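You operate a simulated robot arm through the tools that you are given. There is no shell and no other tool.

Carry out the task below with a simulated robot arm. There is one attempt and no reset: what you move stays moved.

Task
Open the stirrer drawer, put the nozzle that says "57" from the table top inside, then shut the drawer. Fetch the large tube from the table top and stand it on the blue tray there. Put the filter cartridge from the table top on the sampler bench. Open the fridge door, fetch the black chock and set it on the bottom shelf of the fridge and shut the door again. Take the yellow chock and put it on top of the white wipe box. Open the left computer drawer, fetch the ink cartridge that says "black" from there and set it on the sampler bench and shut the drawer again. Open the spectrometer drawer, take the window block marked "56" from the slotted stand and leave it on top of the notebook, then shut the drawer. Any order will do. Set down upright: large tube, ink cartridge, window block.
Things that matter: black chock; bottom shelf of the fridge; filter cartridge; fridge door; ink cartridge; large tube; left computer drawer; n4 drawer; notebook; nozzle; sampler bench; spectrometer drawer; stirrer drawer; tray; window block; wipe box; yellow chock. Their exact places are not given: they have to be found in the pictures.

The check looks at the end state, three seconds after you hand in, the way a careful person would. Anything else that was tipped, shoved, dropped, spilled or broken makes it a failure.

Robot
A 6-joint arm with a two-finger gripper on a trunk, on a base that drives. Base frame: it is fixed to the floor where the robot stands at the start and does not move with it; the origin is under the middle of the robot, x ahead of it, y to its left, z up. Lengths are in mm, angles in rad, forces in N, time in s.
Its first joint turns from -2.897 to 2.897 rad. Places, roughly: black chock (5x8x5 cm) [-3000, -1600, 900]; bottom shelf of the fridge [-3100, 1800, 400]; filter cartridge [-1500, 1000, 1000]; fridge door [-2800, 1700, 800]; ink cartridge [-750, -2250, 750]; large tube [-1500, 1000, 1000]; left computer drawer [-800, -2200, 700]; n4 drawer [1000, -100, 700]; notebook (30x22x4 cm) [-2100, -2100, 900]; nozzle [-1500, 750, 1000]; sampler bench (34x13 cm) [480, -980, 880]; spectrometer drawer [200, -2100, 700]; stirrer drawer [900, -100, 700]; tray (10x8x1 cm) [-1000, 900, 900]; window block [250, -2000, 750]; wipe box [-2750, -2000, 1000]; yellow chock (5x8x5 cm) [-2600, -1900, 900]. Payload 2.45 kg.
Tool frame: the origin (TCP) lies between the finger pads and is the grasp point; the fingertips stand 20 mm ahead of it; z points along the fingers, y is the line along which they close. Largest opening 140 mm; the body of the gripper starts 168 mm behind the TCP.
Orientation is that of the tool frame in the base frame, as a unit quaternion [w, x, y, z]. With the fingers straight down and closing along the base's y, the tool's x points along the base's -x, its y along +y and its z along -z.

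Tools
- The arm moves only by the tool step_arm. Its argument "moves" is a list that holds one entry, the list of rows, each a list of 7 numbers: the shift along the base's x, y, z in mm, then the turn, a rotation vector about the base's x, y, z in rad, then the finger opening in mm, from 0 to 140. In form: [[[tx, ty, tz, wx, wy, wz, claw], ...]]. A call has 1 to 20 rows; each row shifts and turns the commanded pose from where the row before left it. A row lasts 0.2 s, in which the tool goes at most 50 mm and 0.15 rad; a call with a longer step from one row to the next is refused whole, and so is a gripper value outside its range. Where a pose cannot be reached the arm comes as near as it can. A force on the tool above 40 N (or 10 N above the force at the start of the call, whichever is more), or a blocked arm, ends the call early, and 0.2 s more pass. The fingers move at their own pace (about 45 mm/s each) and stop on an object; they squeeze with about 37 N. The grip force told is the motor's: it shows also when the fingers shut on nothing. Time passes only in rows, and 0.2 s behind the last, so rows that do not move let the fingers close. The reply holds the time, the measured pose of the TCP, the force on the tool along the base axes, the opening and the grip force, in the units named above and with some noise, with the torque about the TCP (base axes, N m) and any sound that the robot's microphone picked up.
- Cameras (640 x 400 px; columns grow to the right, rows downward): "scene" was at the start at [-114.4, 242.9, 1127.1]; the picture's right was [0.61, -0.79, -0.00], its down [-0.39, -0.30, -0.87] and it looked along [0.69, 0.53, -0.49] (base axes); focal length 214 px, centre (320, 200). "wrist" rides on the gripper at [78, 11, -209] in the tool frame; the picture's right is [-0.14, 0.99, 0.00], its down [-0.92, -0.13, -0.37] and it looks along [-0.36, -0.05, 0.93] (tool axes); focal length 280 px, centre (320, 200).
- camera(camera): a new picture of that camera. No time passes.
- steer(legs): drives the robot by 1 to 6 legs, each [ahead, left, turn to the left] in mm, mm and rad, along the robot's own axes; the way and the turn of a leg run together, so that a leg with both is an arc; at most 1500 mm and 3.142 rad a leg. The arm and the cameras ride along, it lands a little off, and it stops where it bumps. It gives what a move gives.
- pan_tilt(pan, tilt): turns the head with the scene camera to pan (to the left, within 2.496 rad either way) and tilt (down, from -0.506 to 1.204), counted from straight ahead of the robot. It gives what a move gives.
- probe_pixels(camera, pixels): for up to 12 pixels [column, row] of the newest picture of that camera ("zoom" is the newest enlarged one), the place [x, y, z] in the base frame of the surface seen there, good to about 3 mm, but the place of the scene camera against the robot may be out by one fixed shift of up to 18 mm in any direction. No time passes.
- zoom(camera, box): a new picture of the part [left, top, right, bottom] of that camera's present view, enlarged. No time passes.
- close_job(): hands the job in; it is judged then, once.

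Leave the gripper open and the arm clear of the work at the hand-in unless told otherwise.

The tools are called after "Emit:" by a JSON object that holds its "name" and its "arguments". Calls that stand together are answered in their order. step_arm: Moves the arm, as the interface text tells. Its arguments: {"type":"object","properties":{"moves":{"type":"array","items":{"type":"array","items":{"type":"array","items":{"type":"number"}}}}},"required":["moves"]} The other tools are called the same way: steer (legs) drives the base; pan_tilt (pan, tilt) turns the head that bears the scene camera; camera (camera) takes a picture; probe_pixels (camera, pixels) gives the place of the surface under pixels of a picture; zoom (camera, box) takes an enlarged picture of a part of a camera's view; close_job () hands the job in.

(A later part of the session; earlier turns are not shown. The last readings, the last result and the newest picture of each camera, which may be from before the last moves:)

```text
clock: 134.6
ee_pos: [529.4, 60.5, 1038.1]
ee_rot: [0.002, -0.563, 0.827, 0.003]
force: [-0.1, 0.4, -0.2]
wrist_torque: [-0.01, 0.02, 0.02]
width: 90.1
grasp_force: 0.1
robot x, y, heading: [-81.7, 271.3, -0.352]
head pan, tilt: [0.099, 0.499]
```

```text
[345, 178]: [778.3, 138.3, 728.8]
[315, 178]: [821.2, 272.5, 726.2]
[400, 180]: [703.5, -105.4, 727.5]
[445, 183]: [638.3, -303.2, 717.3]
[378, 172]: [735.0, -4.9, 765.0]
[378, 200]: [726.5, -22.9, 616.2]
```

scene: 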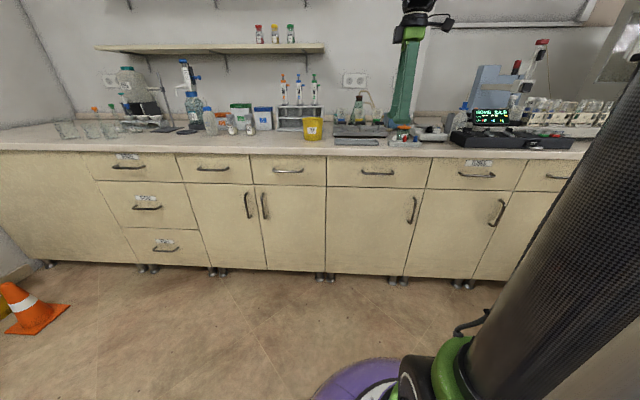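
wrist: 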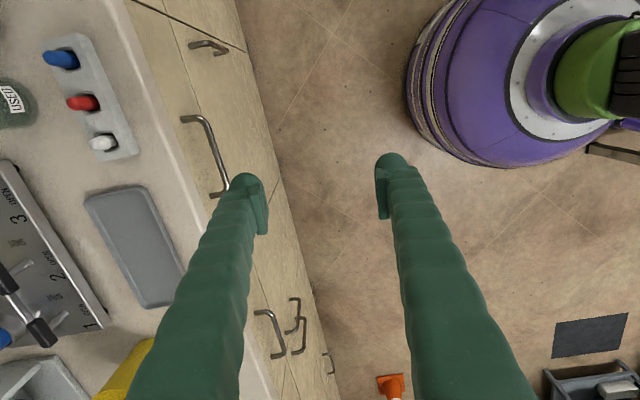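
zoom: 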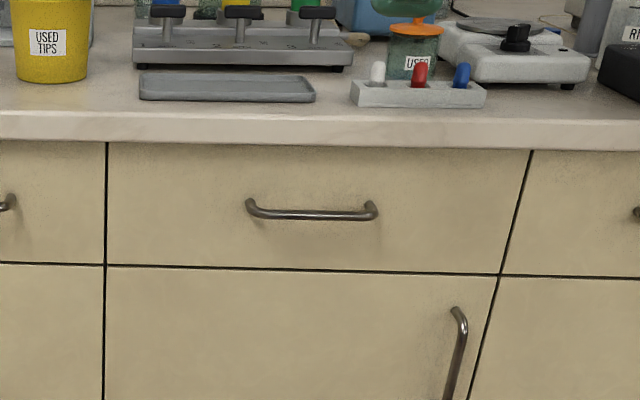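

The drawer is shut flush. Next I want to view the sampler bench, with the arm raised and pulled in. Drive towards it, keeping away from the carboy stand.

Emit:
{"name": "step_arm", "arguments": {"moves": [[[-25, 9, 40, 0, 0, 0, 90], [-25, 9, 40, 0, 0, 0, 90], [-25, 9, 40, 0, 0, 0, 90], [-25, 9, 40, 0, 0, 0, 90], [-25, 9, 40, 0, 0, 0, 90]]]}}

Emit:
{"name": "steer", "arguments": {"legs": [[-17, -458, 0], [49, -568, 0]]}}

Emit:
{"name": "pan_tilt", "arguments": {"pan": 0.2, "tilt": 0.5}}

Emit:
{"name": "camera", "arguments": {"camera": "scene"}}

Emit:
{"name": "camera", "arguments": {"camera": "wrist"}}

```text
clock: 135.8
ee_pos: [403.1, 107.1, 1239.0]
ee_rot: [0.001, -0.562, 0.827, 0.003]
force: [0.4, -0.2, -0.6]
wrist_torque: [0.04, 0.03, 0.01]
width: 90.2
grasp_force: 0.0
robot x, y, heading: [-82.7, 272.6, -0.352]
head pan, tilt: [0.099, 0.499]
```

```text
clock: 141.4
ee_pos: [78.3, -870.3, 1238.7]
ee_rot: [0.001, -0.561, 0.828, 0.002]
force: [-0.1, -0.1, 0.0]
wrist_torque: [-0.02, 0.04, -0.02]
width: 90.0
grasp_force: 0.1
robot x, y, heading: [-402.1, -705.7, -0.351]
head pan, tilt: [0.099, 0.499]
```

```text
clock: 142.1
ee_pos: [77.8, -871.0, 1239.0]
ee_rot: [0.001, -0.562, 0.827, 0.002]
force: [0.3, 0.1, 0.3]
wrist_torque: [-0.02, 0.02, -0.01]
width: 90.1
grasp_force: 0.1
robot x, y, heading: [-400.7, -704.0, -0.356]
head pan, tilt: [0.201, 0.499]
```

```text
taken
```

scene: 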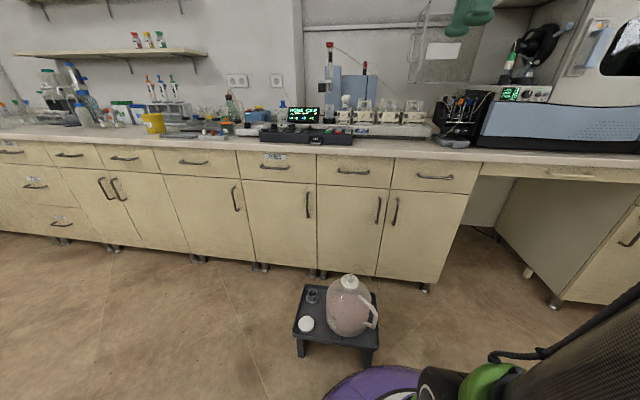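

```text
taken
```

wrist: 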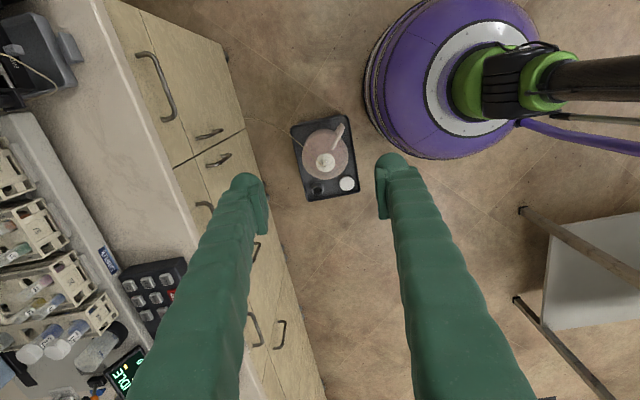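

The bench stretch lies in front of the sampler racks. Zoom and probe it and the stand.

Emit:
{"name": "probe_pixels", "arguments": {"camera": "wrist", "pixels": [[292, 130], [347, 115], [360, 194], [306, 202], [365, 100], [75, 100], [110, 150], [140, 210], [40, 110], [120, 280], [190, 240], [60, 60]]}}

Emit:
{"name": "zoom", "arguments": {"camera": "scene", "box": [310, 90, 500, 190]}}

Emit:
{"name": "probe_pixels", "arguments": {"camera": "zoom", "pixels": [[160, 150], [300, 165], [420, 175], [250, 185], [400, 200], [140, 190], [420, 155], [510, 180], [60, 165], [300, 150]]}}

```text
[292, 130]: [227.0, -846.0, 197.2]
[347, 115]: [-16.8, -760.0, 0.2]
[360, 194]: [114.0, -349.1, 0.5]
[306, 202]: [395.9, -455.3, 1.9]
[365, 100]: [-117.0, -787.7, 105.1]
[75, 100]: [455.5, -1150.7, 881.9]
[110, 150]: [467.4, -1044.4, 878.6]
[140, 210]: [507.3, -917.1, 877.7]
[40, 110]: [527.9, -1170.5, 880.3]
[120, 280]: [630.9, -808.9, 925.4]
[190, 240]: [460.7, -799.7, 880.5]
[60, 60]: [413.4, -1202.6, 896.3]
```

```text
3.37 times, centred on (405, 140) of scene
```

zoom: 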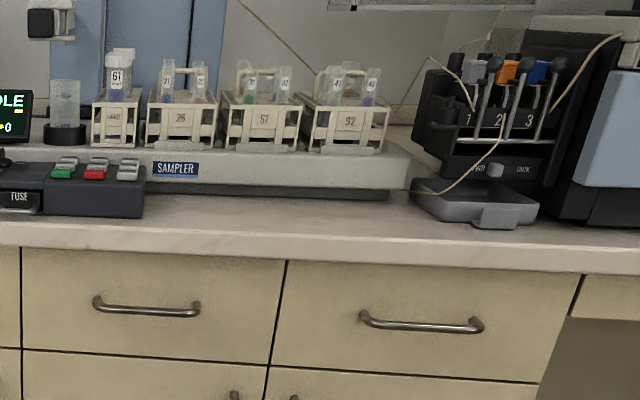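

```text
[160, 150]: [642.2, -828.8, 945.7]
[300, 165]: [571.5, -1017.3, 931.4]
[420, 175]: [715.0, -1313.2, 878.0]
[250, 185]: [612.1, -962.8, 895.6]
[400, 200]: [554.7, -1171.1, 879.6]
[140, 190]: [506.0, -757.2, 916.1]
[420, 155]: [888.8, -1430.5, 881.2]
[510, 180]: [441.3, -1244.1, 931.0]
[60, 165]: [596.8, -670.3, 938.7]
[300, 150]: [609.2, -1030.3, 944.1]
```

The bench strip is clear: n≈720–850 between the panel and the grey tray. Now fetch the filter cartridge: drive to the table's near long side.

Emit:
{"name": "steer", "arguments": {"legs": [[-772, 157, 0], [-772, 157, 0], [0, 0, 1.61]]}}

Emit:
{"name": "camera", "arguments": {"camera": "wrist"}}

Emit:
{"name": "pan_tilt", "arguments": {"pan": 0.0, "tilt": 0.4}}

Emit:
{"name": "camera", "arguments": {"camera": "scene"}}

```text
clock: 154.1
ee_pos: [-1595.7, 610.8, 1237.2]
ee_rot: [0.0, 0.986, -0.169, -0.003]
force: [-0.4, 0.3, -0.9]
wrist_torque: [-0.01, -0.02, 0.0]
width: 90.0
grasp_force: 0.0
robot x, y, heading: [-1743.8, 124.2, 1.258]
head pan, tilt: [0.201, 0.499]
```

```text
taken
```

wrist: 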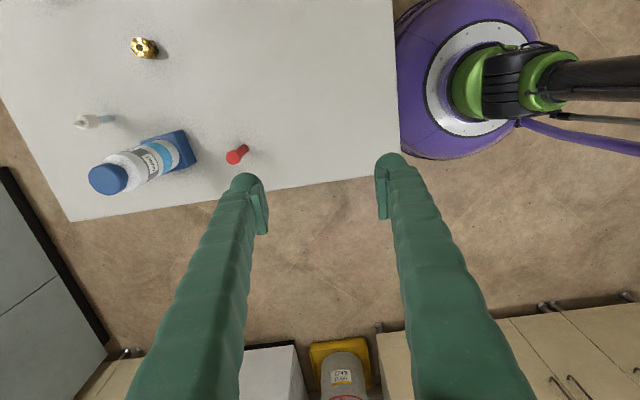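

```text
clock: 154.8
ee_pos: [-1595.9, 611.3, 1238.0]
ee_rot: [0.001, 0.986, -0.168, -0.001]
force: [0.0, 0.1, -0.3]
wrist_torque: [0.0, 0.02, -0.04]
width: 89.9
grasp_force: 0.0
robot x, y, heading: [-1743.6, 123.2, 1.257]
head pan, tilt: [0.0, 0.4]
```

```text
taken
```

scene: 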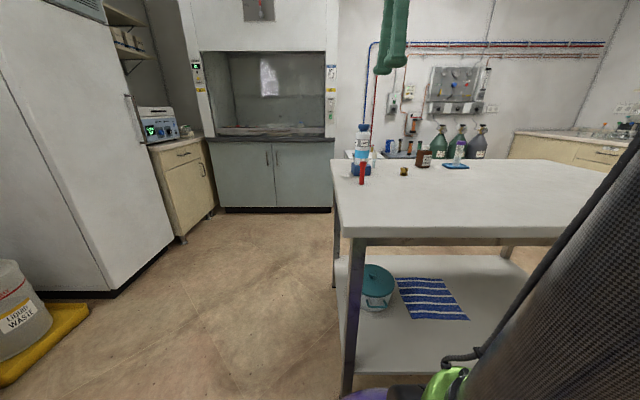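

Move the arm above the cartridge.

Emit:
{"name": "step_arm", "arguments": {"moves": [[[16, 41, 0, 0, 0, 0, 100], [16, 41, 0, 0, 0, 0, 100], [16, 41, 0, 0, 0, 0, 100], [16, 41, 0, 0, 0, 0, 100], [16, 41, 0, 0, 0, 0, 100], [16, 41, 0, 0, 0, 0, 100], [10, 41, 0, 0, 0, 0, 100], [0, 0, 0, 0, 0, 0, 100]]]}}

Emit:
{"name": "camera", "arguments": {"camera": "wrist"}}

```text
clock: 156.6
ee_pos: [-1490.3, 899.0, 1237.8]
ee_rot: [0.001, 0.986, -0.168, -0.003]
force: [-0.4, 0.0, 0.3]
wrist_torque: [0.02, 0.02, 0.02]
width: 100.1
grasp_force: 0.0
robot x, y, heading: [-1746.3, 123.9, 1.259]
head pan, tilt: [0.0, 0.4]
```

```text
taken
```

wrist: 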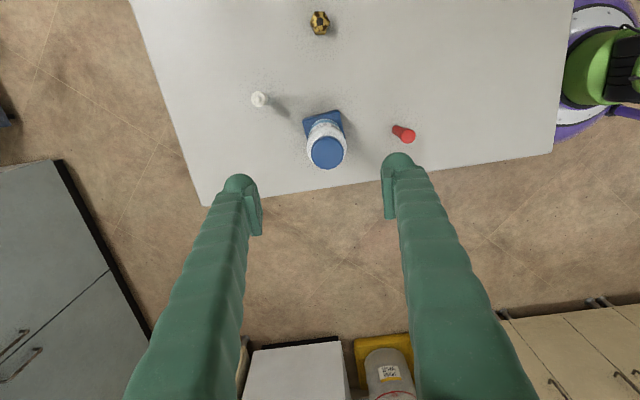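

Emit:
{"name": "zoom", "arguments": {"camera": "wrist", "box": [290, 95, 370, 180]}}

Emit:
{"name": "probe_pixels", "arguments": {"camera": "zoom", "pixels": [[292, 265], [180, 265], [400, 260], [290, 180], [290, 390], [130, 250], [250, 130], [480, 270], [300, 140], [170, 190], [410, 180], [250, 60]]}}

```text
4.71 times, centred on (330, 138) of wrist
```

zoom: 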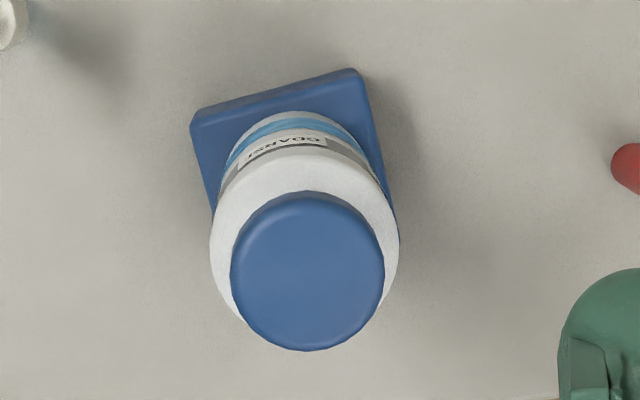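

```text
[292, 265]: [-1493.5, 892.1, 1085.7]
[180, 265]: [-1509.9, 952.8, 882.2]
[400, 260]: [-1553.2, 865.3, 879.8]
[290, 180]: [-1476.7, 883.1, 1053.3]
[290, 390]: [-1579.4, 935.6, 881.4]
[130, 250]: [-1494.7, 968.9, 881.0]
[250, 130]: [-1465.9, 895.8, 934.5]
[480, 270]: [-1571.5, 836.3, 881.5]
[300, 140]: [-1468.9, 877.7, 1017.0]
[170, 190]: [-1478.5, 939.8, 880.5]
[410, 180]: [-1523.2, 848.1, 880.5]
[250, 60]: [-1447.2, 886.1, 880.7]
```

Cartridge axis ≈ (-1495.5, 888), body ⌀57. Lower over it and grip at z≈985.

Emit:
{"name": "step_arm", "arguments": {"moves": [[[-5, -11, 0, 0, 0, 0, 100], [0, 0, -45, 0, 0, 0, 100], [0, 0, -45, 0, 0, 0, 100], [0, 0, -45, 0, 0, 0, 100], [0, 0, -45, 0, 0, 0, 100], [0, 0, -45, 0, 0, 0, 100], [0, 0, -28, 0, 0, 0, 100], [0, 0, 0, 0, 0, 0, 100]]]}}

Emit:
{"name": "camera", "arguments": {"camera": "wrist"}}

```text
clock: 158.4
ee_pos: [-1495.3, 888.2, 985.1]
ee_rot: [0.0, 0.986, -0.167, -0.003]
force: [1.0, -0.6, -0.1]
wrist_torque: [0.02, -0.02, 0.02]
width: 100.1
grasp_force: 0.0
robot x, y, heading: [-1740.8, 124.7, 1.257]
head pan, tilt: [0.0, 0.4]
```

```text
taken
```

wrist: 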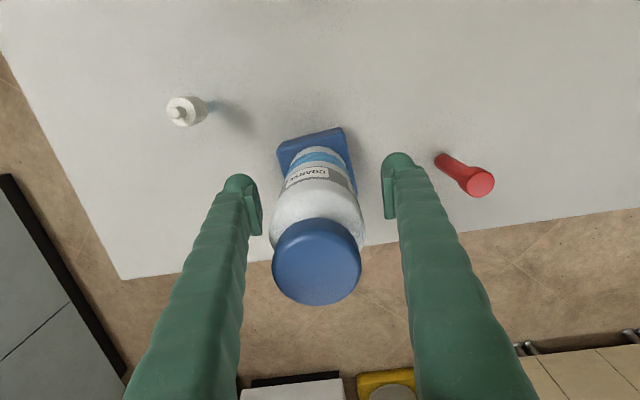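

Centred. Close and lift slightly to see whether the blue foot comes with it.

Emit:
{"name": "step_arm", "arguments": {"moves": [[[0, 0, 0, 0, 0, 0, 0], [0, 0, 0, 0, 0, 0, 0], [0, 0, 0, 0, 0, 0, 0], [0, 0, 0, 0, 0, 0, 0], [0, 0, 0, 0, 0, 0, 0], [0, 0, 10, 0, 0, 0, 0], [0, 0, 20, 0, 0, 0, 0], [0, 0, 0, 0, 0, 0, 0]]]}}

Emit:
{"name": "camera", "arguments": {"camera": "wrist"}}

Emit:
{"name": "zoom", "arguments": {"camera": "scene", "box": [300, 90, 440, 200]}}

```text
clock: 160.2
ee_pos: [-1495.0, 888.1, 1015.6]
ee_rot: [0.0, 0.986, -0.168, -0.003]
force: [0.2, -0.3, -3.8]
wrist_torque: [0.02, 0.01, 0.0]
width: 59.2
grasp_force: 37.0
robot x, y, heading: [-1743.1, 125.7, 1.255]
head pan, tilt: [0.0, 0.4]
```

```text
taken
```

wrist: 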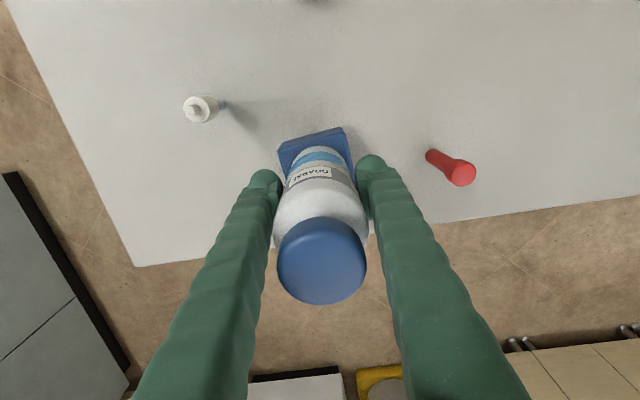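

```text
3.64 times, centred on (370, 145) of scene
```

zoom: 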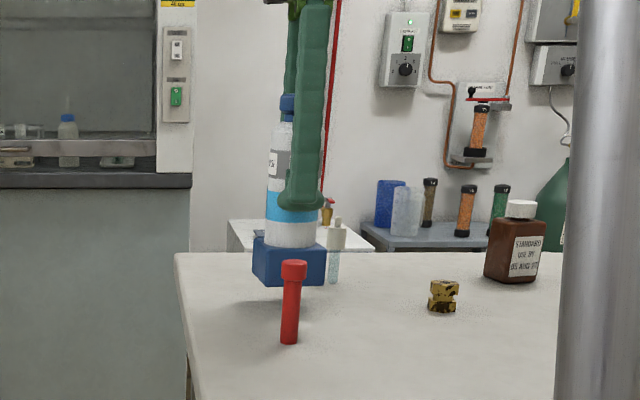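

The foot lifts with the cartridge: it is one piece. Lift high and pull in.

Emit:
{"name": "step_arm", "arguments": {"moves": [[[0, 0, 45, 0, 0, 0, 0], [0, 0, 45, 0, 0, 0, 0], [0, 0, 45, 0, 0, 0, 0], [0, 0, 45, 0, 0, 0, 0], [0, 0, 45, 0, 0, 0, 0], [-12.7, -39, 0, 0, 0, 0, 0], [-12.7, -39, 0, 0, 0, 0, 0], [-12.7, -39, 0, 0, 0, 0, 0], [-12.7, -39, 0, 0, 0, 0, 0], [-12.7, -39, 0, 0, 0, 0, 0], [-12.7, -39, 0, 0, 0, 0, 0], [-12.7, -39, 0, 0, 0, 0, 0]]]}}

```text
clock: 162.8
ee_pos: [-1585.4, 614.8, 1240.5]
ee_rot: [-0.001, 0.986, -0.169, -0.003]
force: [0.4, 0.9, -4.7]
wrist_torque: [-0.09, 0.04, -0.01]
width: 58.8
grasp_force: 37.1
robot x, y, heading: [-1744.5, 126.9, 1.259]
head pan, tilt: [0.0, 0.4]
```

Drive to the sampler bench: turn first, then two legs.

Emit:
{"name": "steer", "arguments": {"legs": [[0, 0, -1.61], [892, -300, 0], [850, -290, 0]]}}

Emit:
{"name": "camera", "arguments": {"camera": "wrist"}}

Emit:
{"name": "pan_tilt", "arguments": {"pan": 0.3, "tilt": 0.5}}

Emit:
{"name": "camera", "arguments": {"camera": "scene"}}

```text
clock: 176.0
ee_pos: [140.4, -1252.6, 1239.6]
ee_rot: [0.002, -0.552, 0.834, 0.002]
force: [0.1, 0.3, -4.1]
wrist_torque: [0.01, 0.0, 0.01]
width: 59.1
grasp_force: 37.0
robot x, y, heading: [-337.3, -1065.3, -0.375]
head pan, tilt: [0.0, 0.4]
```

```text
taken
```

wrist: 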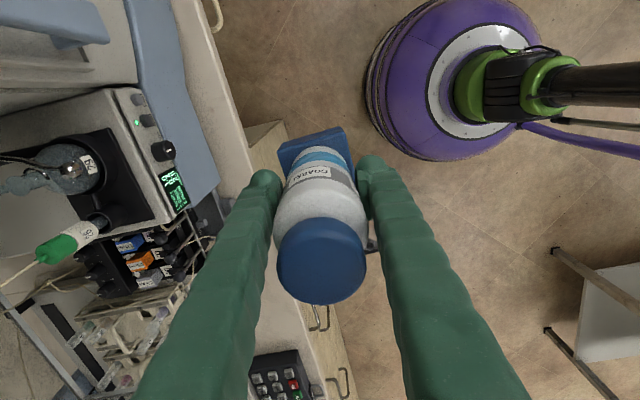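

```text
clock: 176.8
ee_pos: [141.0, -1254.1, 1240.2]
ee_rot: [0.002, -0.551, 0.834, 0.002]
force: [-0.2, -0.4, -3.4]
wrist_torque: [-0.04, 0.0, 0.0]
width: 59.0
grasp_force: 36.7
robot x, y, heading: [-334.7, -1063.2, -0.376]
head pan, tilt: [0.3, 0.499]
```

```text
taken
```

scene: 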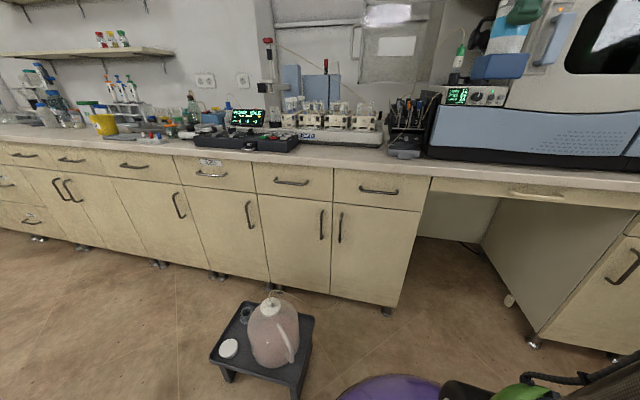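

Move the cartridge along the counter front, then over the bench in front of the sampler.

Emit:
{"name": "step_arm", "arguments": {"moves": [[[16.5, 45.5, 0, 0, 0, 0, 0], [16.5, 45.5, 0, 0, 0, 0, 0], [16.5, 45.5, 0, 0, 0, 0, 0], [16.5, 45.5, 0, 0, 0, 0, 0], [16.5, 45.5, 0, 0, 0, 0, 0], [16.5, 45.5, 0, 0, 0, 0, 0], [42.3, -15.3, 0, 0, 0, 0, 0], [42.3, -15.3, 0, 0, 0, 0, 0], [42.3, -15.3, -20, 0, 0, 0, 0], [42.3, -15.3, -20, 0, 0, 0, 0], [42.3, -15.3, -20, 0, 0, 0, 0], [0, 0, 0, 0, 0, 0, 0]]]}}

Emit:
{"name": "camera", "arguments": {"camera": "wrist"}}

Emit:
{"name": "camera", "arguments": {"camera": "scene"}}

```text
clock: 179.4
ee_pos: [451.4, -1057.2, 1179.7]
ee_rot: [0.001, -0.551, 0.834, 0.002]
force: [-0.5, 0.8, -4.3]
wrist_torque: [-0.01, -0.05, -0.02]
width: 59.2
grasp_force: 37.4
robot x, y, heading: [-338.5, -1061.5, -0.38]
head pan, tilt: [0.3, 0.499]
```

```text
taken
```

wrist: 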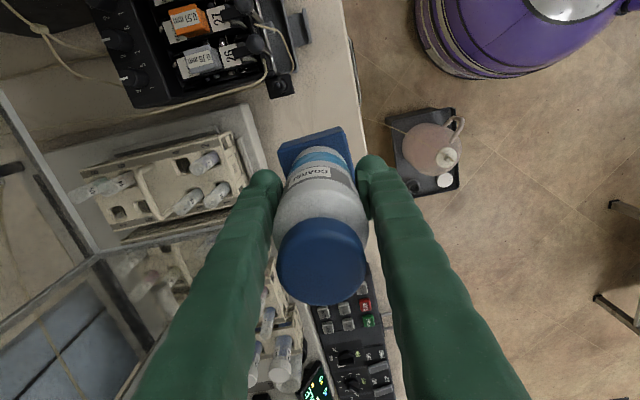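

```text
taken
```

scene: 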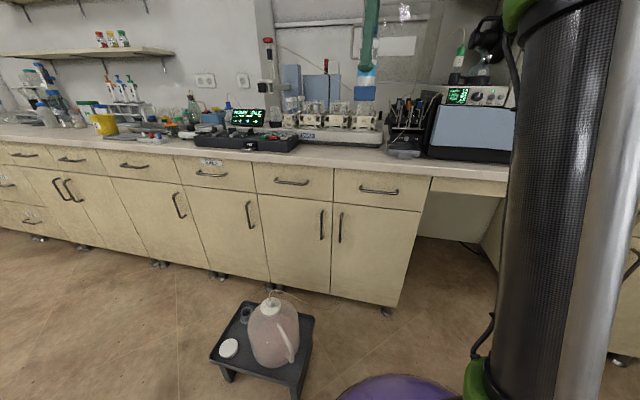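

Check the free space and a hanging panel seen at lower left.

Emit:
{"name": "probe_pixels", "arguments": {"camera": "wrist", "pixels": [[98, 258], [120, 300], [10, 100], [265, 150], [300, 115], [355, 110], [240, 130], [270, 215], [285, 80], [340, 280], [255, 190], [310, 50]]}}

```text
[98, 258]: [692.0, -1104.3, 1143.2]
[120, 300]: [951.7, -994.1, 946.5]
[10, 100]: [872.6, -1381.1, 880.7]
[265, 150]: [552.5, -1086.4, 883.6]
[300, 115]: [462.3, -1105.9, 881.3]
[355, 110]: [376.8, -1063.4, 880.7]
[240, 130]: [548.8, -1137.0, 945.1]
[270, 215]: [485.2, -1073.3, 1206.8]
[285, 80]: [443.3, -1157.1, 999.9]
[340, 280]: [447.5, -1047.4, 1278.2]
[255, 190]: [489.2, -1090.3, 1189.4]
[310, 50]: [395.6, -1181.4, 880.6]
```

All clear. Lower to the counter.

Emit:
{"name": "step_arm", "arguments": {"moves": [[[0, 0, -45, 0, 0, 0, 0], [0, 0, -45, 0, 0, 0, 0], [0, 0, -45, 0, 0, 0, 0], [0, 0, -40, 0, 0, 0, 0], [0, 0, -12, 0, 0, 0, 0], [0, 0, -4, 0, 0, 0, 0], [0, 0, -2, 0, 0, 0, 0], [0, 0, -1, 0, 0, 0, 0], [0, 0, 0, 0, 0, 0, 0]]]}}

```text
clock: 181.4
ee_pos: [451.9, -1057.5, 986.5]
ee_rot: [0.002, -0.551, 0.835, 0.002]
force: [-1.1, -0.7, -4.2]
wrist_torque: [0.0, -0.02, -0.02]
width: 58.8
grasp_force: 36.6
robot x, y, heading: [-338.7, -1059.5, -0.375]
head pan, tilt: [0.3, 0.499]
```

Emit:
{"name": "step_arm", "arguments": {"moves": [[[0, 0, -1, 0, 0, 0, 0], [0, 0, -1, 0, 0, 0, 0], [0, 0, 0, 0, 0, 0, 0]]]}}

```text
clock: 182.2
ee_pos: [451.5, -1056.9, 983.9]
ee_rot: [0.002, -0.551, 0.835, 0.001]
force: [6.3, -0.8, 13.7]
wrist_torque: [0.0, -0.06, 0.02]
width: 59.0
grasp_force: 36.8
robot x, y, heading: [-337.0, -1065.2, -0.378]
head pan, tilt: [0.3, 0.499]
```

Contact. Release and rise.

Emit:
{"name": "step_arm", "arguments": {"moves": [[[0, 0, 0.5, 0, 0, 0, 75], [0, 0, 0, 0, 0, 0, 90], [0, 0, 0, 0, 0, 0, 90], [0, 0, 20, 0, 0, 0, 90], [0, 0, 45, 0, 0, 0, 90], [0, 0, 45, 0, 0, 0, 90], [0, 0, 45, 0, 0, 0, 90], [0, 0, 45, 0, 0, 0, 90], [0, 0, 45, 0, 0, 0, 90]]]}}

Emit:
{"name": "camera", "arguments": {"camera": "wrist"}}

Emit:
{"name": "zoom", "arguments": {"camera": "scene", "box": [240, 60, 440, 185]}}

```text
clock: 184.2
ee_pos: [452.2, -1057.6, 1230.6]
ee_rot: [0.003, -0.552, 0.834, 0.002]
force: [0.0, 0.4, -0.3]
wrist_torque: [-0.05, -0.03, 0.03]
width: 89.9
grasp_force: 0.1
robot x, y, heading: [-338.7, -1063.2, -0.375]
head pan, tilt: [0.3, 0.499]
```

```text
taken
```

wrist: 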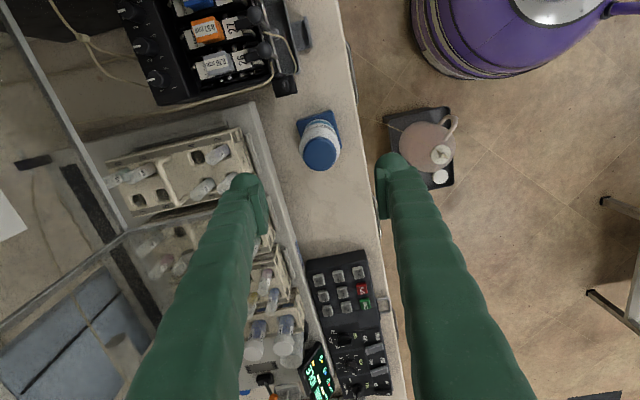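

```text
3.20 times, centred on (340, 122) of scene
```

zoom: 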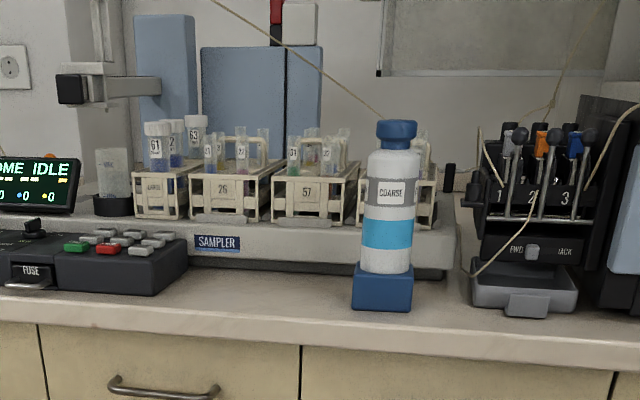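

The filter cartridge stands on the bench. Retract the arm and look toward the computer desk and spectrometer.

Emit:
{"name": "step_arm", "arguments": {"moves": [[[-42.3, 15.3, 0, 0, 0, 0, 90], [-42.3, 15.3, 0, 0, 0, 0, 90], [-42.3, 15.3, 0, 0, 0, 0, 90], [-42.3, 15.3, 0, 0, 0, 0, 90], [-42.3, 15.3, 0, 0, 0, 0, 90], [-30, 11, 0, 0, 0, 0, 90]]]}}

Emit:
{"name": "pan_tilt", "arguments": {"pan": -1.3, "tilt": 0.35}}

Emit:
{"name": "camera", "arguments": {"camera": "scene"}}

Emit:
{"name": "pan_tilt", "arguments": {"pan": -2.0, "tilt": 0.35}}

Emit:
{"name": "camera", "arguments": {"camera": "scene"}}

```text
clock: 185.6
ee_pos: [210.3, -969.9, 1229.6]
ee_rot: [0.002, -0.55, 0.835, 0.002]
force: [0.7, -0.5, 0.9]
wrist_torque: [-0.03, 0.05, 0.02]
width: 90.0
grasp_force: 0.0
robot x, y, heading: [-337.2, -1062.2, -0.381]
head pan, tilt: [0.3, 0.499]
```

```text
clock: 187.3
ee_pos: [210.7, -970.3, 1231.3]
ee_rot: [0.002, -0.552, 0.834, 0.002]
force: [-0.2, -0.5, -1.3]
wrist_torque: [0.04, 0.02, 0.04]
width: 90.0
grasp_force: 0.0
robot x, y, heading: [-338.3, -1064.0, -0.379]
head pan, tilt: [-1.3, 0.351]
```

```text
taken
```

scene: 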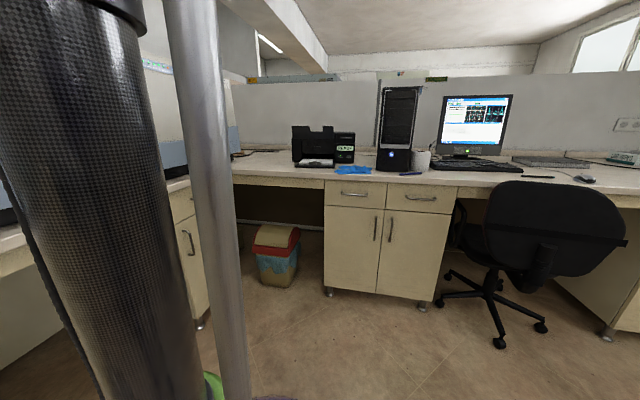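

```text
clock: 188.4
ee_pos: [211.7, -970.1, 1231.0]
ee_rot: [0.001, -0.551, 0.834, 0.002]
force: [0.6, -0.4, -0.9]
wrist_torque: [0.02, 0.04, -0.03]
width: 90.4
grasp_force: 0.0
robot x, y, heading: [-338.1, -1060.7, -0.38]
head pan, tilt: [-2.0, 0.351]
```

```text
taken
```

scene: 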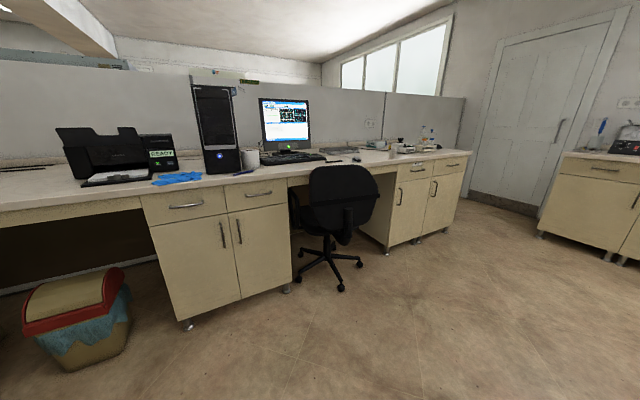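

Emit:
{"name": "probe_pixels", "arguments": {"camera": "scene", "pixels": [[187, 206], [257, 195], [185, 190], [230, 205], [145, 205], [285, 195], [75, 340], [125, 290], [340, 290], [300, 270], [220, 180], [260, 185]]}}

Emit:
{"name": "zoom", "arguments": {"camera": "scene", "box": [130, 140, 310, 252]}}

```text
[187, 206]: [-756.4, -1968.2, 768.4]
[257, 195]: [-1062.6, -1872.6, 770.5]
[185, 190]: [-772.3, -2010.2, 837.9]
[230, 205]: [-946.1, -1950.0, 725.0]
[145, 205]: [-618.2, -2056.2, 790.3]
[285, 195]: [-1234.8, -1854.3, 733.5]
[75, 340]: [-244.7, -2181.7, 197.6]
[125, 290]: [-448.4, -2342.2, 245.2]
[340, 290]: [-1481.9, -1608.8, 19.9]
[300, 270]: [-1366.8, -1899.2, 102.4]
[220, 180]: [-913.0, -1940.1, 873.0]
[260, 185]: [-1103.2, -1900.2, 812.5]
```

```text
3.56 times, centred on (220, 196) of scene
```

zoom: 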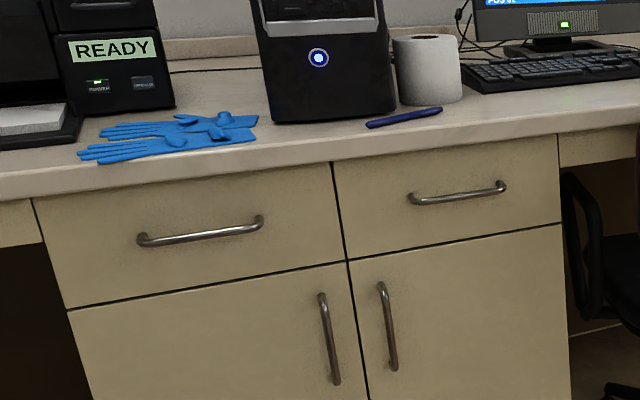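

The left computer drawer's handle is at (-756, -1968, 768). Drive to stand ~850 mm in front of it.

Emit:
{"name": "steer", "arguments": {"legs": [[-120, -149, 0], [0, 0, -1.49]]}}

Emit:
{"name": "pan_tilt", "arguments": {"pan": 0.1, "tilt": 0.4}}

Emit:
{"name": "camera", "arguments": {"camera": "scene"}}

Emit:
{"name": "camera", "arguments": {"camera": "wrist"}}

```text
clock: 193.6
ee_pos: [-370.5, -1697.9, 1229.8]
ee_rot: [0.003, 0.164, 0.987, 0.0]
force: [0.7, 0.1, -0.3]
wrist_torque: [-0.03, 0.01, -0.01]
width: 89.9
grasp_force: 0.0
robot x, y, heading: [-503.5, -1159.7, -1.876]
head pan, tilt: [-2.0, 0.351]
```

```text
clock: 195.6
ee_pos: [-369.1, -1698.0, 1230.2]
ee_rot: [0.003, 0.164, 0.987, 0.0]
force: [-0.4, 0.7, 0.2]
wrist_torque: [0.0, 0.0, -0.01]
width: 90.0
grasp_force: 0.1
robot x, y, heading: [-503.6, -1155.4, -1.872]
head pan, tilt: [0.099, 0.4]
```

```text
taken
```

scene: 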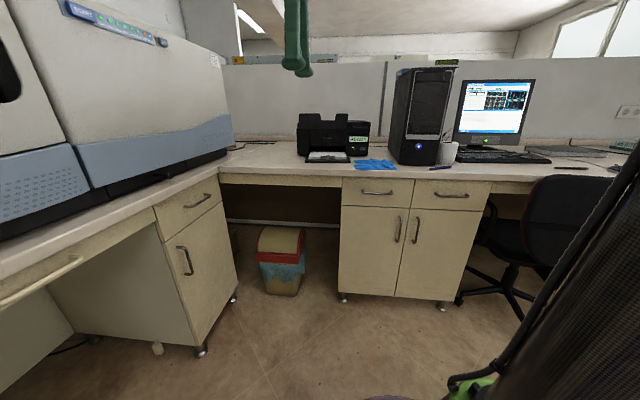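

```text
taken
```

wrist: 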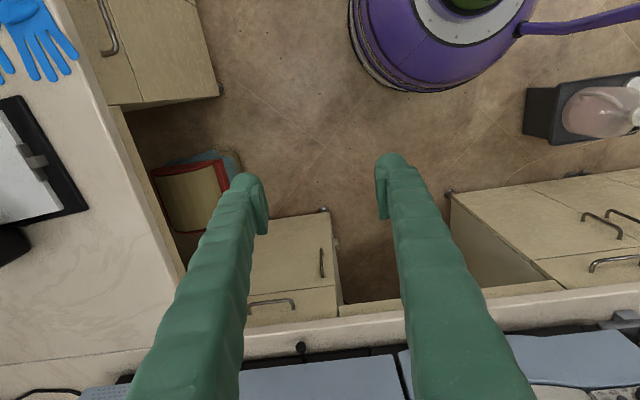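

Position the arm ahead of the handle, then pitch the tool level towards the desk.

Emit:
{"name": "step_arm", "arguments": {"moves": [[[-38.6, -16.2, -16.7, 0, 0, 0, 80], [-38.6, -16.2, -16.7, 0, 0, 0, 80], [-38.6, -16.2, -16.7, 0, 0, 0, 80], [-38.6, -16.2, -16.7, 0, 0, 0, 80], [-38.6, -16.2, -16.7, 0, 0, 0, 80], [-38.6, -16.2, -16.7, 0, 0, 0, 80], [-38.6, -16.2, -16.7, 0, 0, 0, 80], [-38.6, -16.2, -16.7, 0, 0, 0, 80], [-38.6, -16.2, -16.7, 0, 0, 0, 80]]]}}

Emit:
{"name": "step_arm", "arguments": {"moves": [[[0, 0, -8, -0.1364, 0.0423, 0, 80], [0, 0, -8, -0.1364, 0.0423, 0, 80], [0, 0, -8, -0.1364, 0.0423, 0, 80], [0, 0, -8, -0.1364, 0.0423, 0, 80], [0, 0, -8, -0.1364, 0.0423, 0, 80], [0, 0, -8, -0.1364, 0.0423, 0, 80], [0, 0, -8, -0.1364, 0.0423, 0, 80], [0, 0, -8, -0.1364, 0.0423, 0, 80], [0, 0, -8, -0.1364, 0.0423, 0, 80], [0, 0, -8, -0.1364, 0.0423, 0, 80], [0, 0, -8, -0.1364, 0.0423, 0, 80], [0, 0, 0, 0, 0, 0, 80]]]}}

Emit:
{"name": "camera", "arguments": {"camera": "wrist"}}

```text
clock: 197.6
ee_pos: [-717.0, -1843.9, 1081.4]
ee_rot: [0.003, 0.163, 0.987, 0.0]
force: [-0.3, 0.3, 0.3]
wrist_torque: [-0.04, 0.01, 0.0]
width: 79.6
grasp_force: 0.0
robot x, y, heading: [-505.6, -1158.8, -1.876]
head pan, tilt: [0.099, 0.4]
```

```text
clock: 200.2
ee_pos: [-715.4, -1843.6, 994.4]
ee_rot: [-0.09, 0.114, 0.71, -0.69]
force: [1.1, 0.0, 0.3]
wrist_torque: [0.01, 0.01, -0.01]
width: 79.8
grasp_force: 0.0
out of reach, approached as far as the arm can: row 11
robot x, y, heading: [-502.7, -1160.9, -1.872]
head pan, tilt: [0.099, 0.4]
```

```text
taken
```

wrist: 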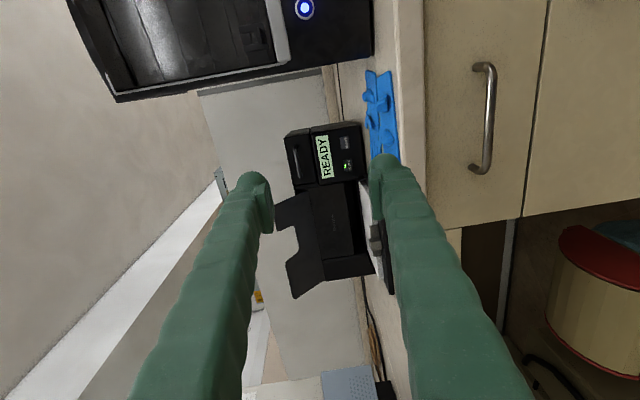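

Level view: the handle bar is at (488,115). Probe it.

Emit:
{"name": "probe_pixels", "arguments": {"camera": "wrist", "pixels": [[491, 85], [488, 118], [484, 155], [478, 67], [472, 170], [510, 115], [465, 115], [450, 200], [541, 40]]}}

```text
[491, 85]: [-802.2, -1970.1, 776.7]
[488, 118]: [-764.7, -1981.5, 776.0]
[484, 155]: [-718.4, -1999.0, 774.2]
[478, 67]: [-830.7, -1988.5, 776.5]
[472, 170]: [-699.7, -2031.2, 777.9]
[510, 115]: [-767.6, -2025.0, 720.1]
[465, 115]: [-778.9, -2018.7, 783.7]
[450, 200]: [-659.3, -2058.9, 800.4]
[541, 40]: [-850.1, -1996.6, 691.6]
```

Bar centre ≈ (-760, -1984.5, ~773). Go down in front, correct the yaw, and approach.

Emit:
{"name": "step_arm", "arguments": {"moves": [[[-2.4, -9.3, -44.4, -0.0065, 0.002, -0.0086, 70], [-2.4, -9.3, -44.4, -0.0065, 0.002, -0.0086, 70], [-2.4, -9.3, -44.4, -0.0065, 0.002, -0.0086, 70], [-2.4, -9.3, -44.4, -0.0065, 0.002, -0.0086, 70], [-2.4, -9.3, -44.4, -0.0065, 0.002, -0.0086, 70], [-10.9, -31.5, 0, 0, 0, 0, 70], [-10.9, -31.5, 0, 0, 0, 0, 70], [-10.9, -31.5, 0, 0, 0, 0, 70], [0, 0, 0, 0, 0, 0, 70]]]}}

Emit:
{"name": "camera", "arguments": {"camera": "wrist"}}

```text
clock: 202.2
ee_pos: [-760.0, -1987.4, 777.3]
ee_rot: [0.11, -0.127, -0.683, 0.71]
force: [0.1, -0.2, -0.5]
wrist_torque: [0.01, 0.05, 0.0]
width: 70.0
grasp_force: 0.0
out of reach, approached as far as the arm can: row 5
robot x, y, heading: [-503.4, -1159.2, -1.873]
head pan, tilt: [0.099, 0.4]
```

```text
taken
```

wrist: 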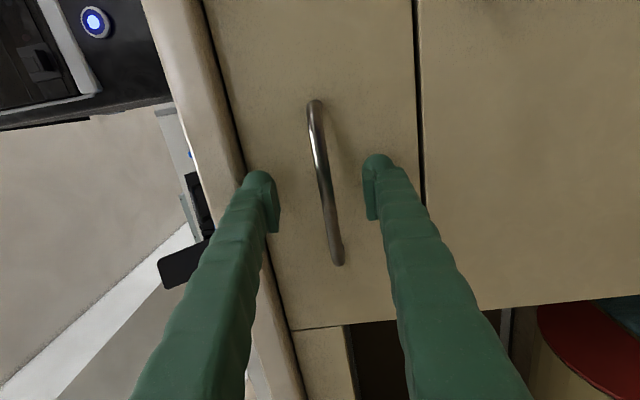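

The bar is centred between the fingers. Close.

Emit:
{"name": "step_arm", "arguments": {"moves": [[[0, 0, -3, 0, 0, 0, 40], [0, 0, 0, 0, 0, 0, 20], [0, 0, 0, 0, 0, 0, 0], [0, 0, 0, 0, 0, 0, 0], [0, 0, 0, 0, 0, 0, 0]]]}}

```text
clock: 203.4
ee_pos: [-760.4, -1987.0, 772.9]
ee_rot: [0.109, -0.126, -0.685, 0.709]
force: [-1.4, 1.8, -40.7]
wrist_torque: [0.37, 1.09, 0.19]
width: 7.6
grasp_force: 32.8
robot x, y, heading: [-504.1, -1160.6, -1.873]
head pan, tilt: [0.099, 0.4]
stopped in row 5: the force on the tool passed its limit at 45 N (the readings are from after the stop); the commanded pose is now the measured one
```

Relieve the vertical load by a small shift down.

Emit:
{"name": "step_arm", "arguments": {"moves": [[[0, 0, -3, 0, 0, 0, 0], [0, 0, 0, 0, 0, 0, 0]]]}}

```text
clock: 204.0
ee_pos: [-759.8, -1986.6, 771.4]
ee_rot: [0.11, -0.126, -0.683, 0.711]
force: [2.2, -5.7, 26.0]
wrist_torque: [0.34, 1.17, -0.52]
width: 7.3
grasp_force: 35.5
robot x, y, heading: [-505.6, -1158.5, -1.873]
head pan, tilt: [0.099, 0.4]
```

Emit:
{"name": "step_arm", "arguments": {"moves": [[[0, 0, 1, 0, 0, 0, 0], [0, 0, 0, 0, 0, 0, 0]]]}}

Emit:
{"name": "steer", "arguments": {"legs": [[-100, 3, 0]]}}

```text
clock: 204.6
ee_pos: [-760.2, -1985.5, 772.1]
ee_rot: [0.11, -0.126, -0.684, 0.71]
force: [0.3, -1.7, 8.2]
wrist_torque: [0.41, 1.15, 0.04]
width: 7.2
grasp_force: 35.2
robot x, y, heading: [-506.7, -1159.8, -1.873]
head pan, tilt: [0.099, 0.4]
```

```text
clock: 205.7
ee_pos: [-728.9, -1891.0, 772.0]
ee_rot: [0.111, -0.127, -0.683, 0.71]
force: [-13.2, 2.0, 1.6]
wrist_torque: [0.37, 1.16, -0.3]
width: 7.3
grasp_force: 35.0
robot x, y, heading: [-470.3, -1066.4, -1.876]
head pan, tilt: [0.099, 0.4]
```

Smooth. Pull 130 mm more.

Emit:
{"name": "steer", "arguments": {"legs": [[-130, 4, 0]]}}

Emit:
{"name": "camera", "arguments": {"camera": "wrist"}}

Emit:
{"name": "camera", "arguments": {"camera": "scene"}}

```text
clock: 207.0
ee_pos: [-688.2, -1767.2, 770.1]
ee_rot: [0.111, -0.128, -0.683, 0.71]
force: [-25.7, 7.4, -2.1]
wrist_torque: [0.38, 1.18, -0.15]
width: 7.5
grasp_force: 35.5
robot x, y, heading: [-424.8, -939.9, -1.875]
head pan, tilt: [0.099, 0.4]
```

```text
taken
```

wrist: 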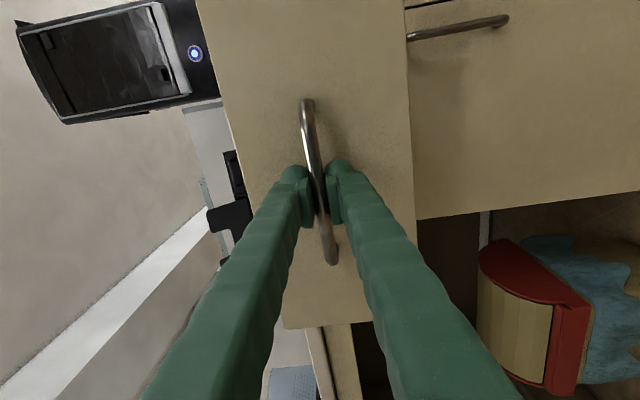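

```text
taken
```

scene: 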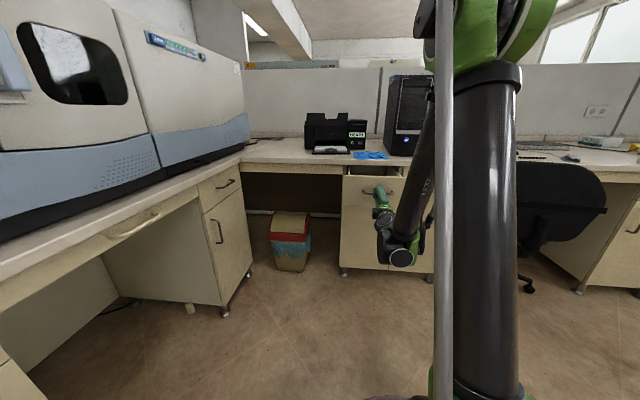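

The drawer is open ~230 mm. Release the handle, back off, rise, and turn the tool down again.

Emit:
{"name": "step_arm", "arguments": {"moves": [[[0, 0, 0, 0, 0, 0, 30], [0, 0, 0, 0, 0, 0, 60], [0, 0, 0, 0, 0, 0, 80], [0, 0, 0, 0, 0, 0, 80], [9.8, 28.4, 0, 0, 0, 0, 80], [9.8, 28.4, 0, 0, 0, 0, 80], [4, 11, 0, 0, 0, 0, 80], [0, 0, 45, 0, 0, 0, 80], [0, 0, 45, 0, 0, 0, 80], [0, 0, 45, 0, 0, 0, 80], [0, 0, 45, 0, 0, 0, 80], [0, 0, 45, 0, 0, 0, 80], [0, 0, 45, 0, 0, 0, 80]]]}}

Emit:
{"name": "step_arm", "arguments": {"moves": [[[0, 0, 5, 0.1364, -0.0423, 0, 80], [0, 0, 5, 0.1364, -0.0423, 0, 80], [0, 0, 5, 0.1364, -0.0423, 0, 80], [0, 0, 5, 0.1364, -0.0423, 0, 80], [0, 0, 5, 0.1364, -0.0423, 0, 80], [0, 0, 5, 0.1364, -0.0423, 0, 80], [0, 0, 5, 0.1364, -0.0423, 0, 80], [0, 0, 5, 0.1364, -0.0423, 0, 80], [0, 0, 5, 0.1364, -0.0423, 0, 80], [0, 0, 5, 0.1364, -0.0423, 0, 80], [0, 0, 5, 0.1364, -0.0423, 0, 80], [0, 0, 0, 0.034, -0.011, 0, 80], [0, 0, 0, 0, 0, 0, 80]]]}}

Emit:
{"name": "camera", "arguments": {"camera": "wrist"}}

```text
clock: 209.8
ee_pos: [-663.3, -1700.4, 1041.6]
ee_rot: [0.111, -0.128, -0.684, 0.71]
force: [-0.2, -0.6, -0.4]
wrist_torque: [0.03, 0.0, 0.06]
width: 79.8
grasp_force: 0.0
robot x, y, heading: [-427.9, -939.1, -1.879]
head pan, tilt: [0.099, 0.4]
```

```text
clock: 212.6
ee_pos: [-662.9, -1700.4, 1096.1]
ee_rot: [-0.019, 0.162, 0.987, 0.005]
force: [-0.6, 0.9, -0.5]
wrist_torque: [-0.02, -0.01, -0.01]
width: 79.7
grasp_force: 0.1
out of reach, approached as far as the arm can: row 1, 2
robot x, y, heading: [-427.6, -936.1, -1.876]
head pan, tilt: [0.099, 0.4]
```

```text
taken
```

wrist: 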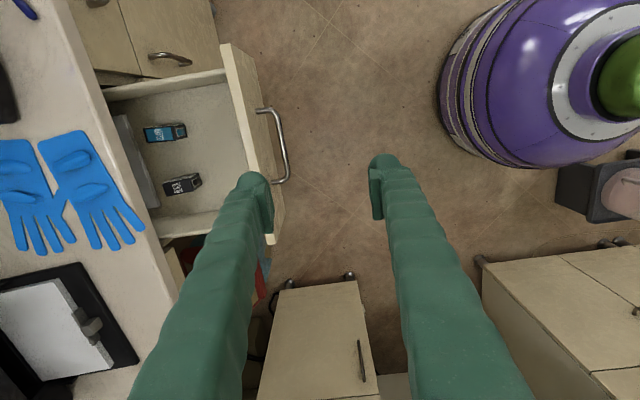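

Two cartridges are in the drawer. Zoom to read.

Emit:
{"name": "zoom", "arguments": {"camera": "wrist", "box": [90, 80, 270, 240]}}

Emit:
{"name": "zoom", "arguments": {"camera": "wrist", "box": [135, 110, 215, 205]}}

Emit:
{"name": "probe_pixels", "arguments": {"camera": "zoom", "pixels": [[250, 160], [350, 150], [330, 370], [500, 335], [300, 240], [100, 300], [560, 250], [400, 380], [270, 390], [420, 350]]}}

```text
2.50 times, centred on (180, 160) of wrist
```

zoom: 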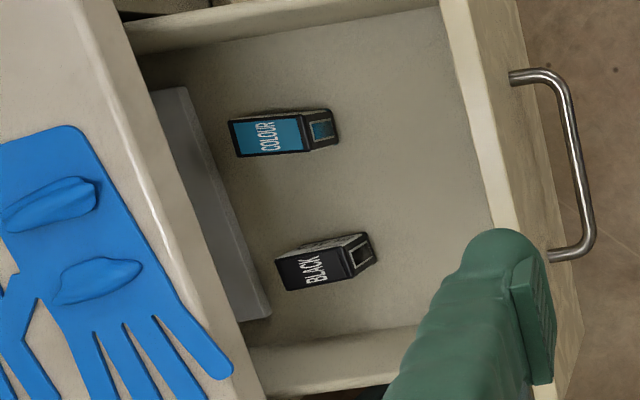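

```text
4.21 times, centred on (175, 158) of wrist
```

zoom: 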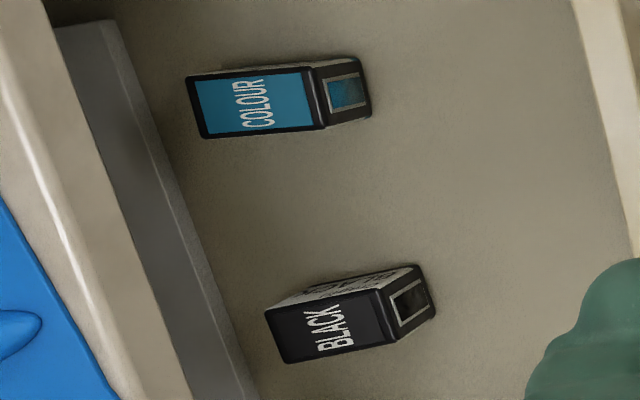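

```text
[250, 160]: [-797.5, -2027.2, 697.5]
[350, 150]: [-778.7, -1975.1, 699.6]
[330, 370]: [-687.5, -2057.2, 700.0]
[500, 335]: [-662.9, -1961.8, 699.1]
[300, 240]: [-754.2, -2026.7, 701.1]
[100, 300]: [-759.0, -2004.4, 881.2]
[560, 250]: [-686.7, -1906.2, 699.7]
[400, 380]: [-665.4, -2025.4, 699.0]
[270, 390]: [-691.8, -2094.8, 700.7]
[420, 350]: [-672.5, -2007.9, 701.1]
```

"BLACK" is the lower one. It's too far from here; shift the arm left/back and drive 270 mm closer.

Emit:
{"name": "step_arm", "arguments": {"moves": [[[35, 24, 0, -0.016, -0.036, 0, 80], [35, 24, 0, 0, 0, 0, 80], [36, 23, 0, 0, 0, 0, 80]]]}}

Emit:
{"name": "steer", "arguments": {"legs": [[270, 0, 0]]}}

Emit:
{"name": "camera", "arguments": {"camera": "wrist"}}

```text
clock: 213.4
ee_pos: [-558.1, -1628.7, 1096.8]
ee_rot: [0.0, 0.163, 0.987, -0.001]
force: [0.2, -0.5, -0.5]
wrist_torque: [0.05, -0.03, -0.02]
width: 79.8
grasp_force: 0.0
robot x, y, heading: [-430.6, -940.6, -1.881]
head pan, tilt: [0.099, 0.4]
```

```text
clock: 215.3
ee_pos: [-637.4, -1885.1, 1097.1]
ee_rot: [0.0, 0.163, 0.987, 0.0]
force: [0.3, 0.1, 0.4]
wrist_torque: [0.0, 0.02, 0.02]
width: 79.8
grasp_force: 0.1
robot x, y, heading: [-506.6, -1194.4, -1.878]
head pan, tilt: [0.099, 0.4]
```

```text
taken
```

wrist: 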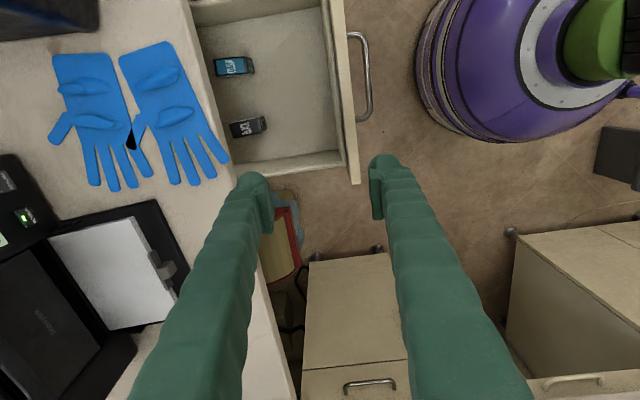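

Emit:
{"name": "zoom", "arguments": {"camera": "wrist", "box": [215, 100, 285, 150]}}

Emit:
{"name": "probe_pixels", "arguments": {"camera": "zoom", "pixels": [[200, 240], [300, 240], [400, 190], [440, 230], [180, 190], [250, 180], [350, 160], [300, 330], [140, 250], [455, 180], [300, 210], [420, 240]]}}

```text
8.00 times, centred on (250, 125) of wrist
```

zoom: 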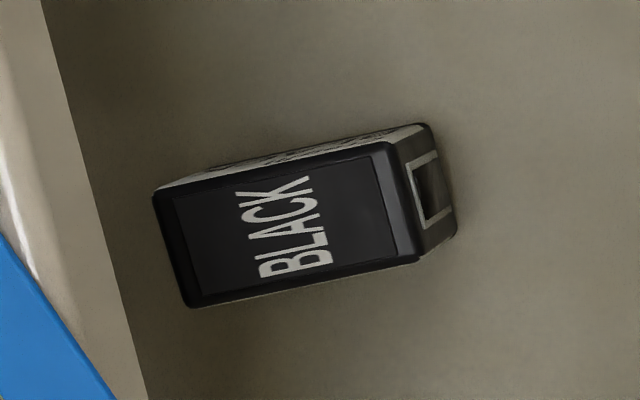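

```text
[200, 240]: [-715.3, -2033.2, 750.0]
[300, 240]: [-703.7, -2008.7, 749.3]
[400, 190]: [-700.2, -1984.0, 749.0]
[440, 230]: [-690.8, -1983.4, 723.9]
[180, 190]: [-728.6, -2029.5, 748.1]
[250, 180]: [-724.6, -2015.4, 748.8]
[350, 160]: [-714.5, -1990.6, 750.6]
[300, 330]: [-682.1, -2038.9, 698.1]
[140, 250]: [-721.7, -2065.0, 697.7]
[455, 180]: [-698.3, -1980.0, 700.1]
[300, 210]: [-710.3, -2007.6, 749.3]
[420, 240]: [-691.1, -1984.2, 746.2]
```

The cartridge is upright, 58×29×52 mm, centre ≈ (-708, -2011). Check the desk edge and drawer wall positions.

Emit:
{"name": "probe_pixels", "arguments": {"camera": "wrist", "pixels": [[215, 110], [205, 80], [222, 130], [232, 160], [260, 160], [290, 160], [300, 150], [340, 100], [330, 60], [232, 66], [246, 66], [345, 140]]}}

```text
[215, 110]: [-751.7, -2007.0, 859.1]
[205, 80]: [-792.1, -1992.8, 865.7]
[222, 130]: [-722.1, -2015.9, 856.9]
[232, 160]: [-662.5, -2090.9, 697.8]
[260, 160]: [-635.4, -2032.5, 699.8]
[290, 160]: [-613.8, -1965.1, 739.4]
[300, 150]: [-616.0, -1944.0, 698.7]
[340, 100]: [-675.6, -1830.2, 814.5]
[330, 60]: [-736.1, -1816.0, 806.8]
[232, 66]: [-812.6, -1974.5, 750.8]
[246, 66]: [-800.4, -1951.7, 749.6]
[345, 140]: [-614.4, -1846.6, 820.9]
```

Desk edge overlaps the cartridge's rear by ~19 mm, so I'll grip its outer part and slide it outward before lifting. Turn the tool by -90° and go above.

Emit:
{"name": "step_arm", "arguments": {"moves": [[[-6, -10, 0, 0, 0, -0.1428, 60], [-6, -10, 0, 0, 0, -0.1428, 60], [-6, -10, 0, 0, 0, -0.1428, 60], [-6, -10, 0, 0, 0, -0.1428, 60], [-6, -10, 0, 0, 0, -0.1428, 60], [-6, -10, 0, 0, 0, -0.1428, 60], [-6, -10, 0, 0, 0, -0.1428, 60], [-6, -10, 0, 0, 0, -0.1428, 60], [-6, -10, 0, 0, 0, -0.1428, 60], [-6, -10, 0, 0, 0, -0.1428, 60], [-5.6, -9.9, 0, 0, 0, -0.1428, 60], [0, 0, -45, 0, 0, 0, 60], [0, 0, -45, 0, 0, 0, 60], [0, 0, -45, 0, 0, 0, 60], [0, 0, 0, 0, 0, 0, 60]]]}}

Emit:
{"name": "camera", "arguments": {"camera": "wrist"}}

```text
clock: 218.5
ee_pos: [-701.3, -1994.3, 960.7]
ee_rot: [-0.001, 0.813, 0.583, 0.0]
force: [-0.4, -0.2, -0.1]
wrist_torque: [-0.01, 0.0, -0.01]
width: 60.3
grasp_force: 0.2
robot x, y, heading: [-512.2, -1196.5, -1.873]
head pan, tilt: [0.099, 0.4]
```

```text
taken
```

wrist: 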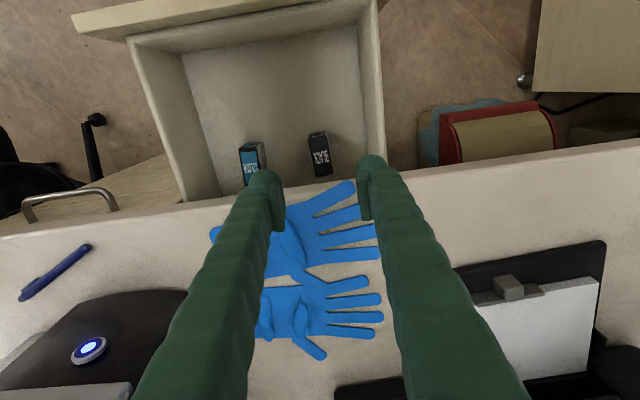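

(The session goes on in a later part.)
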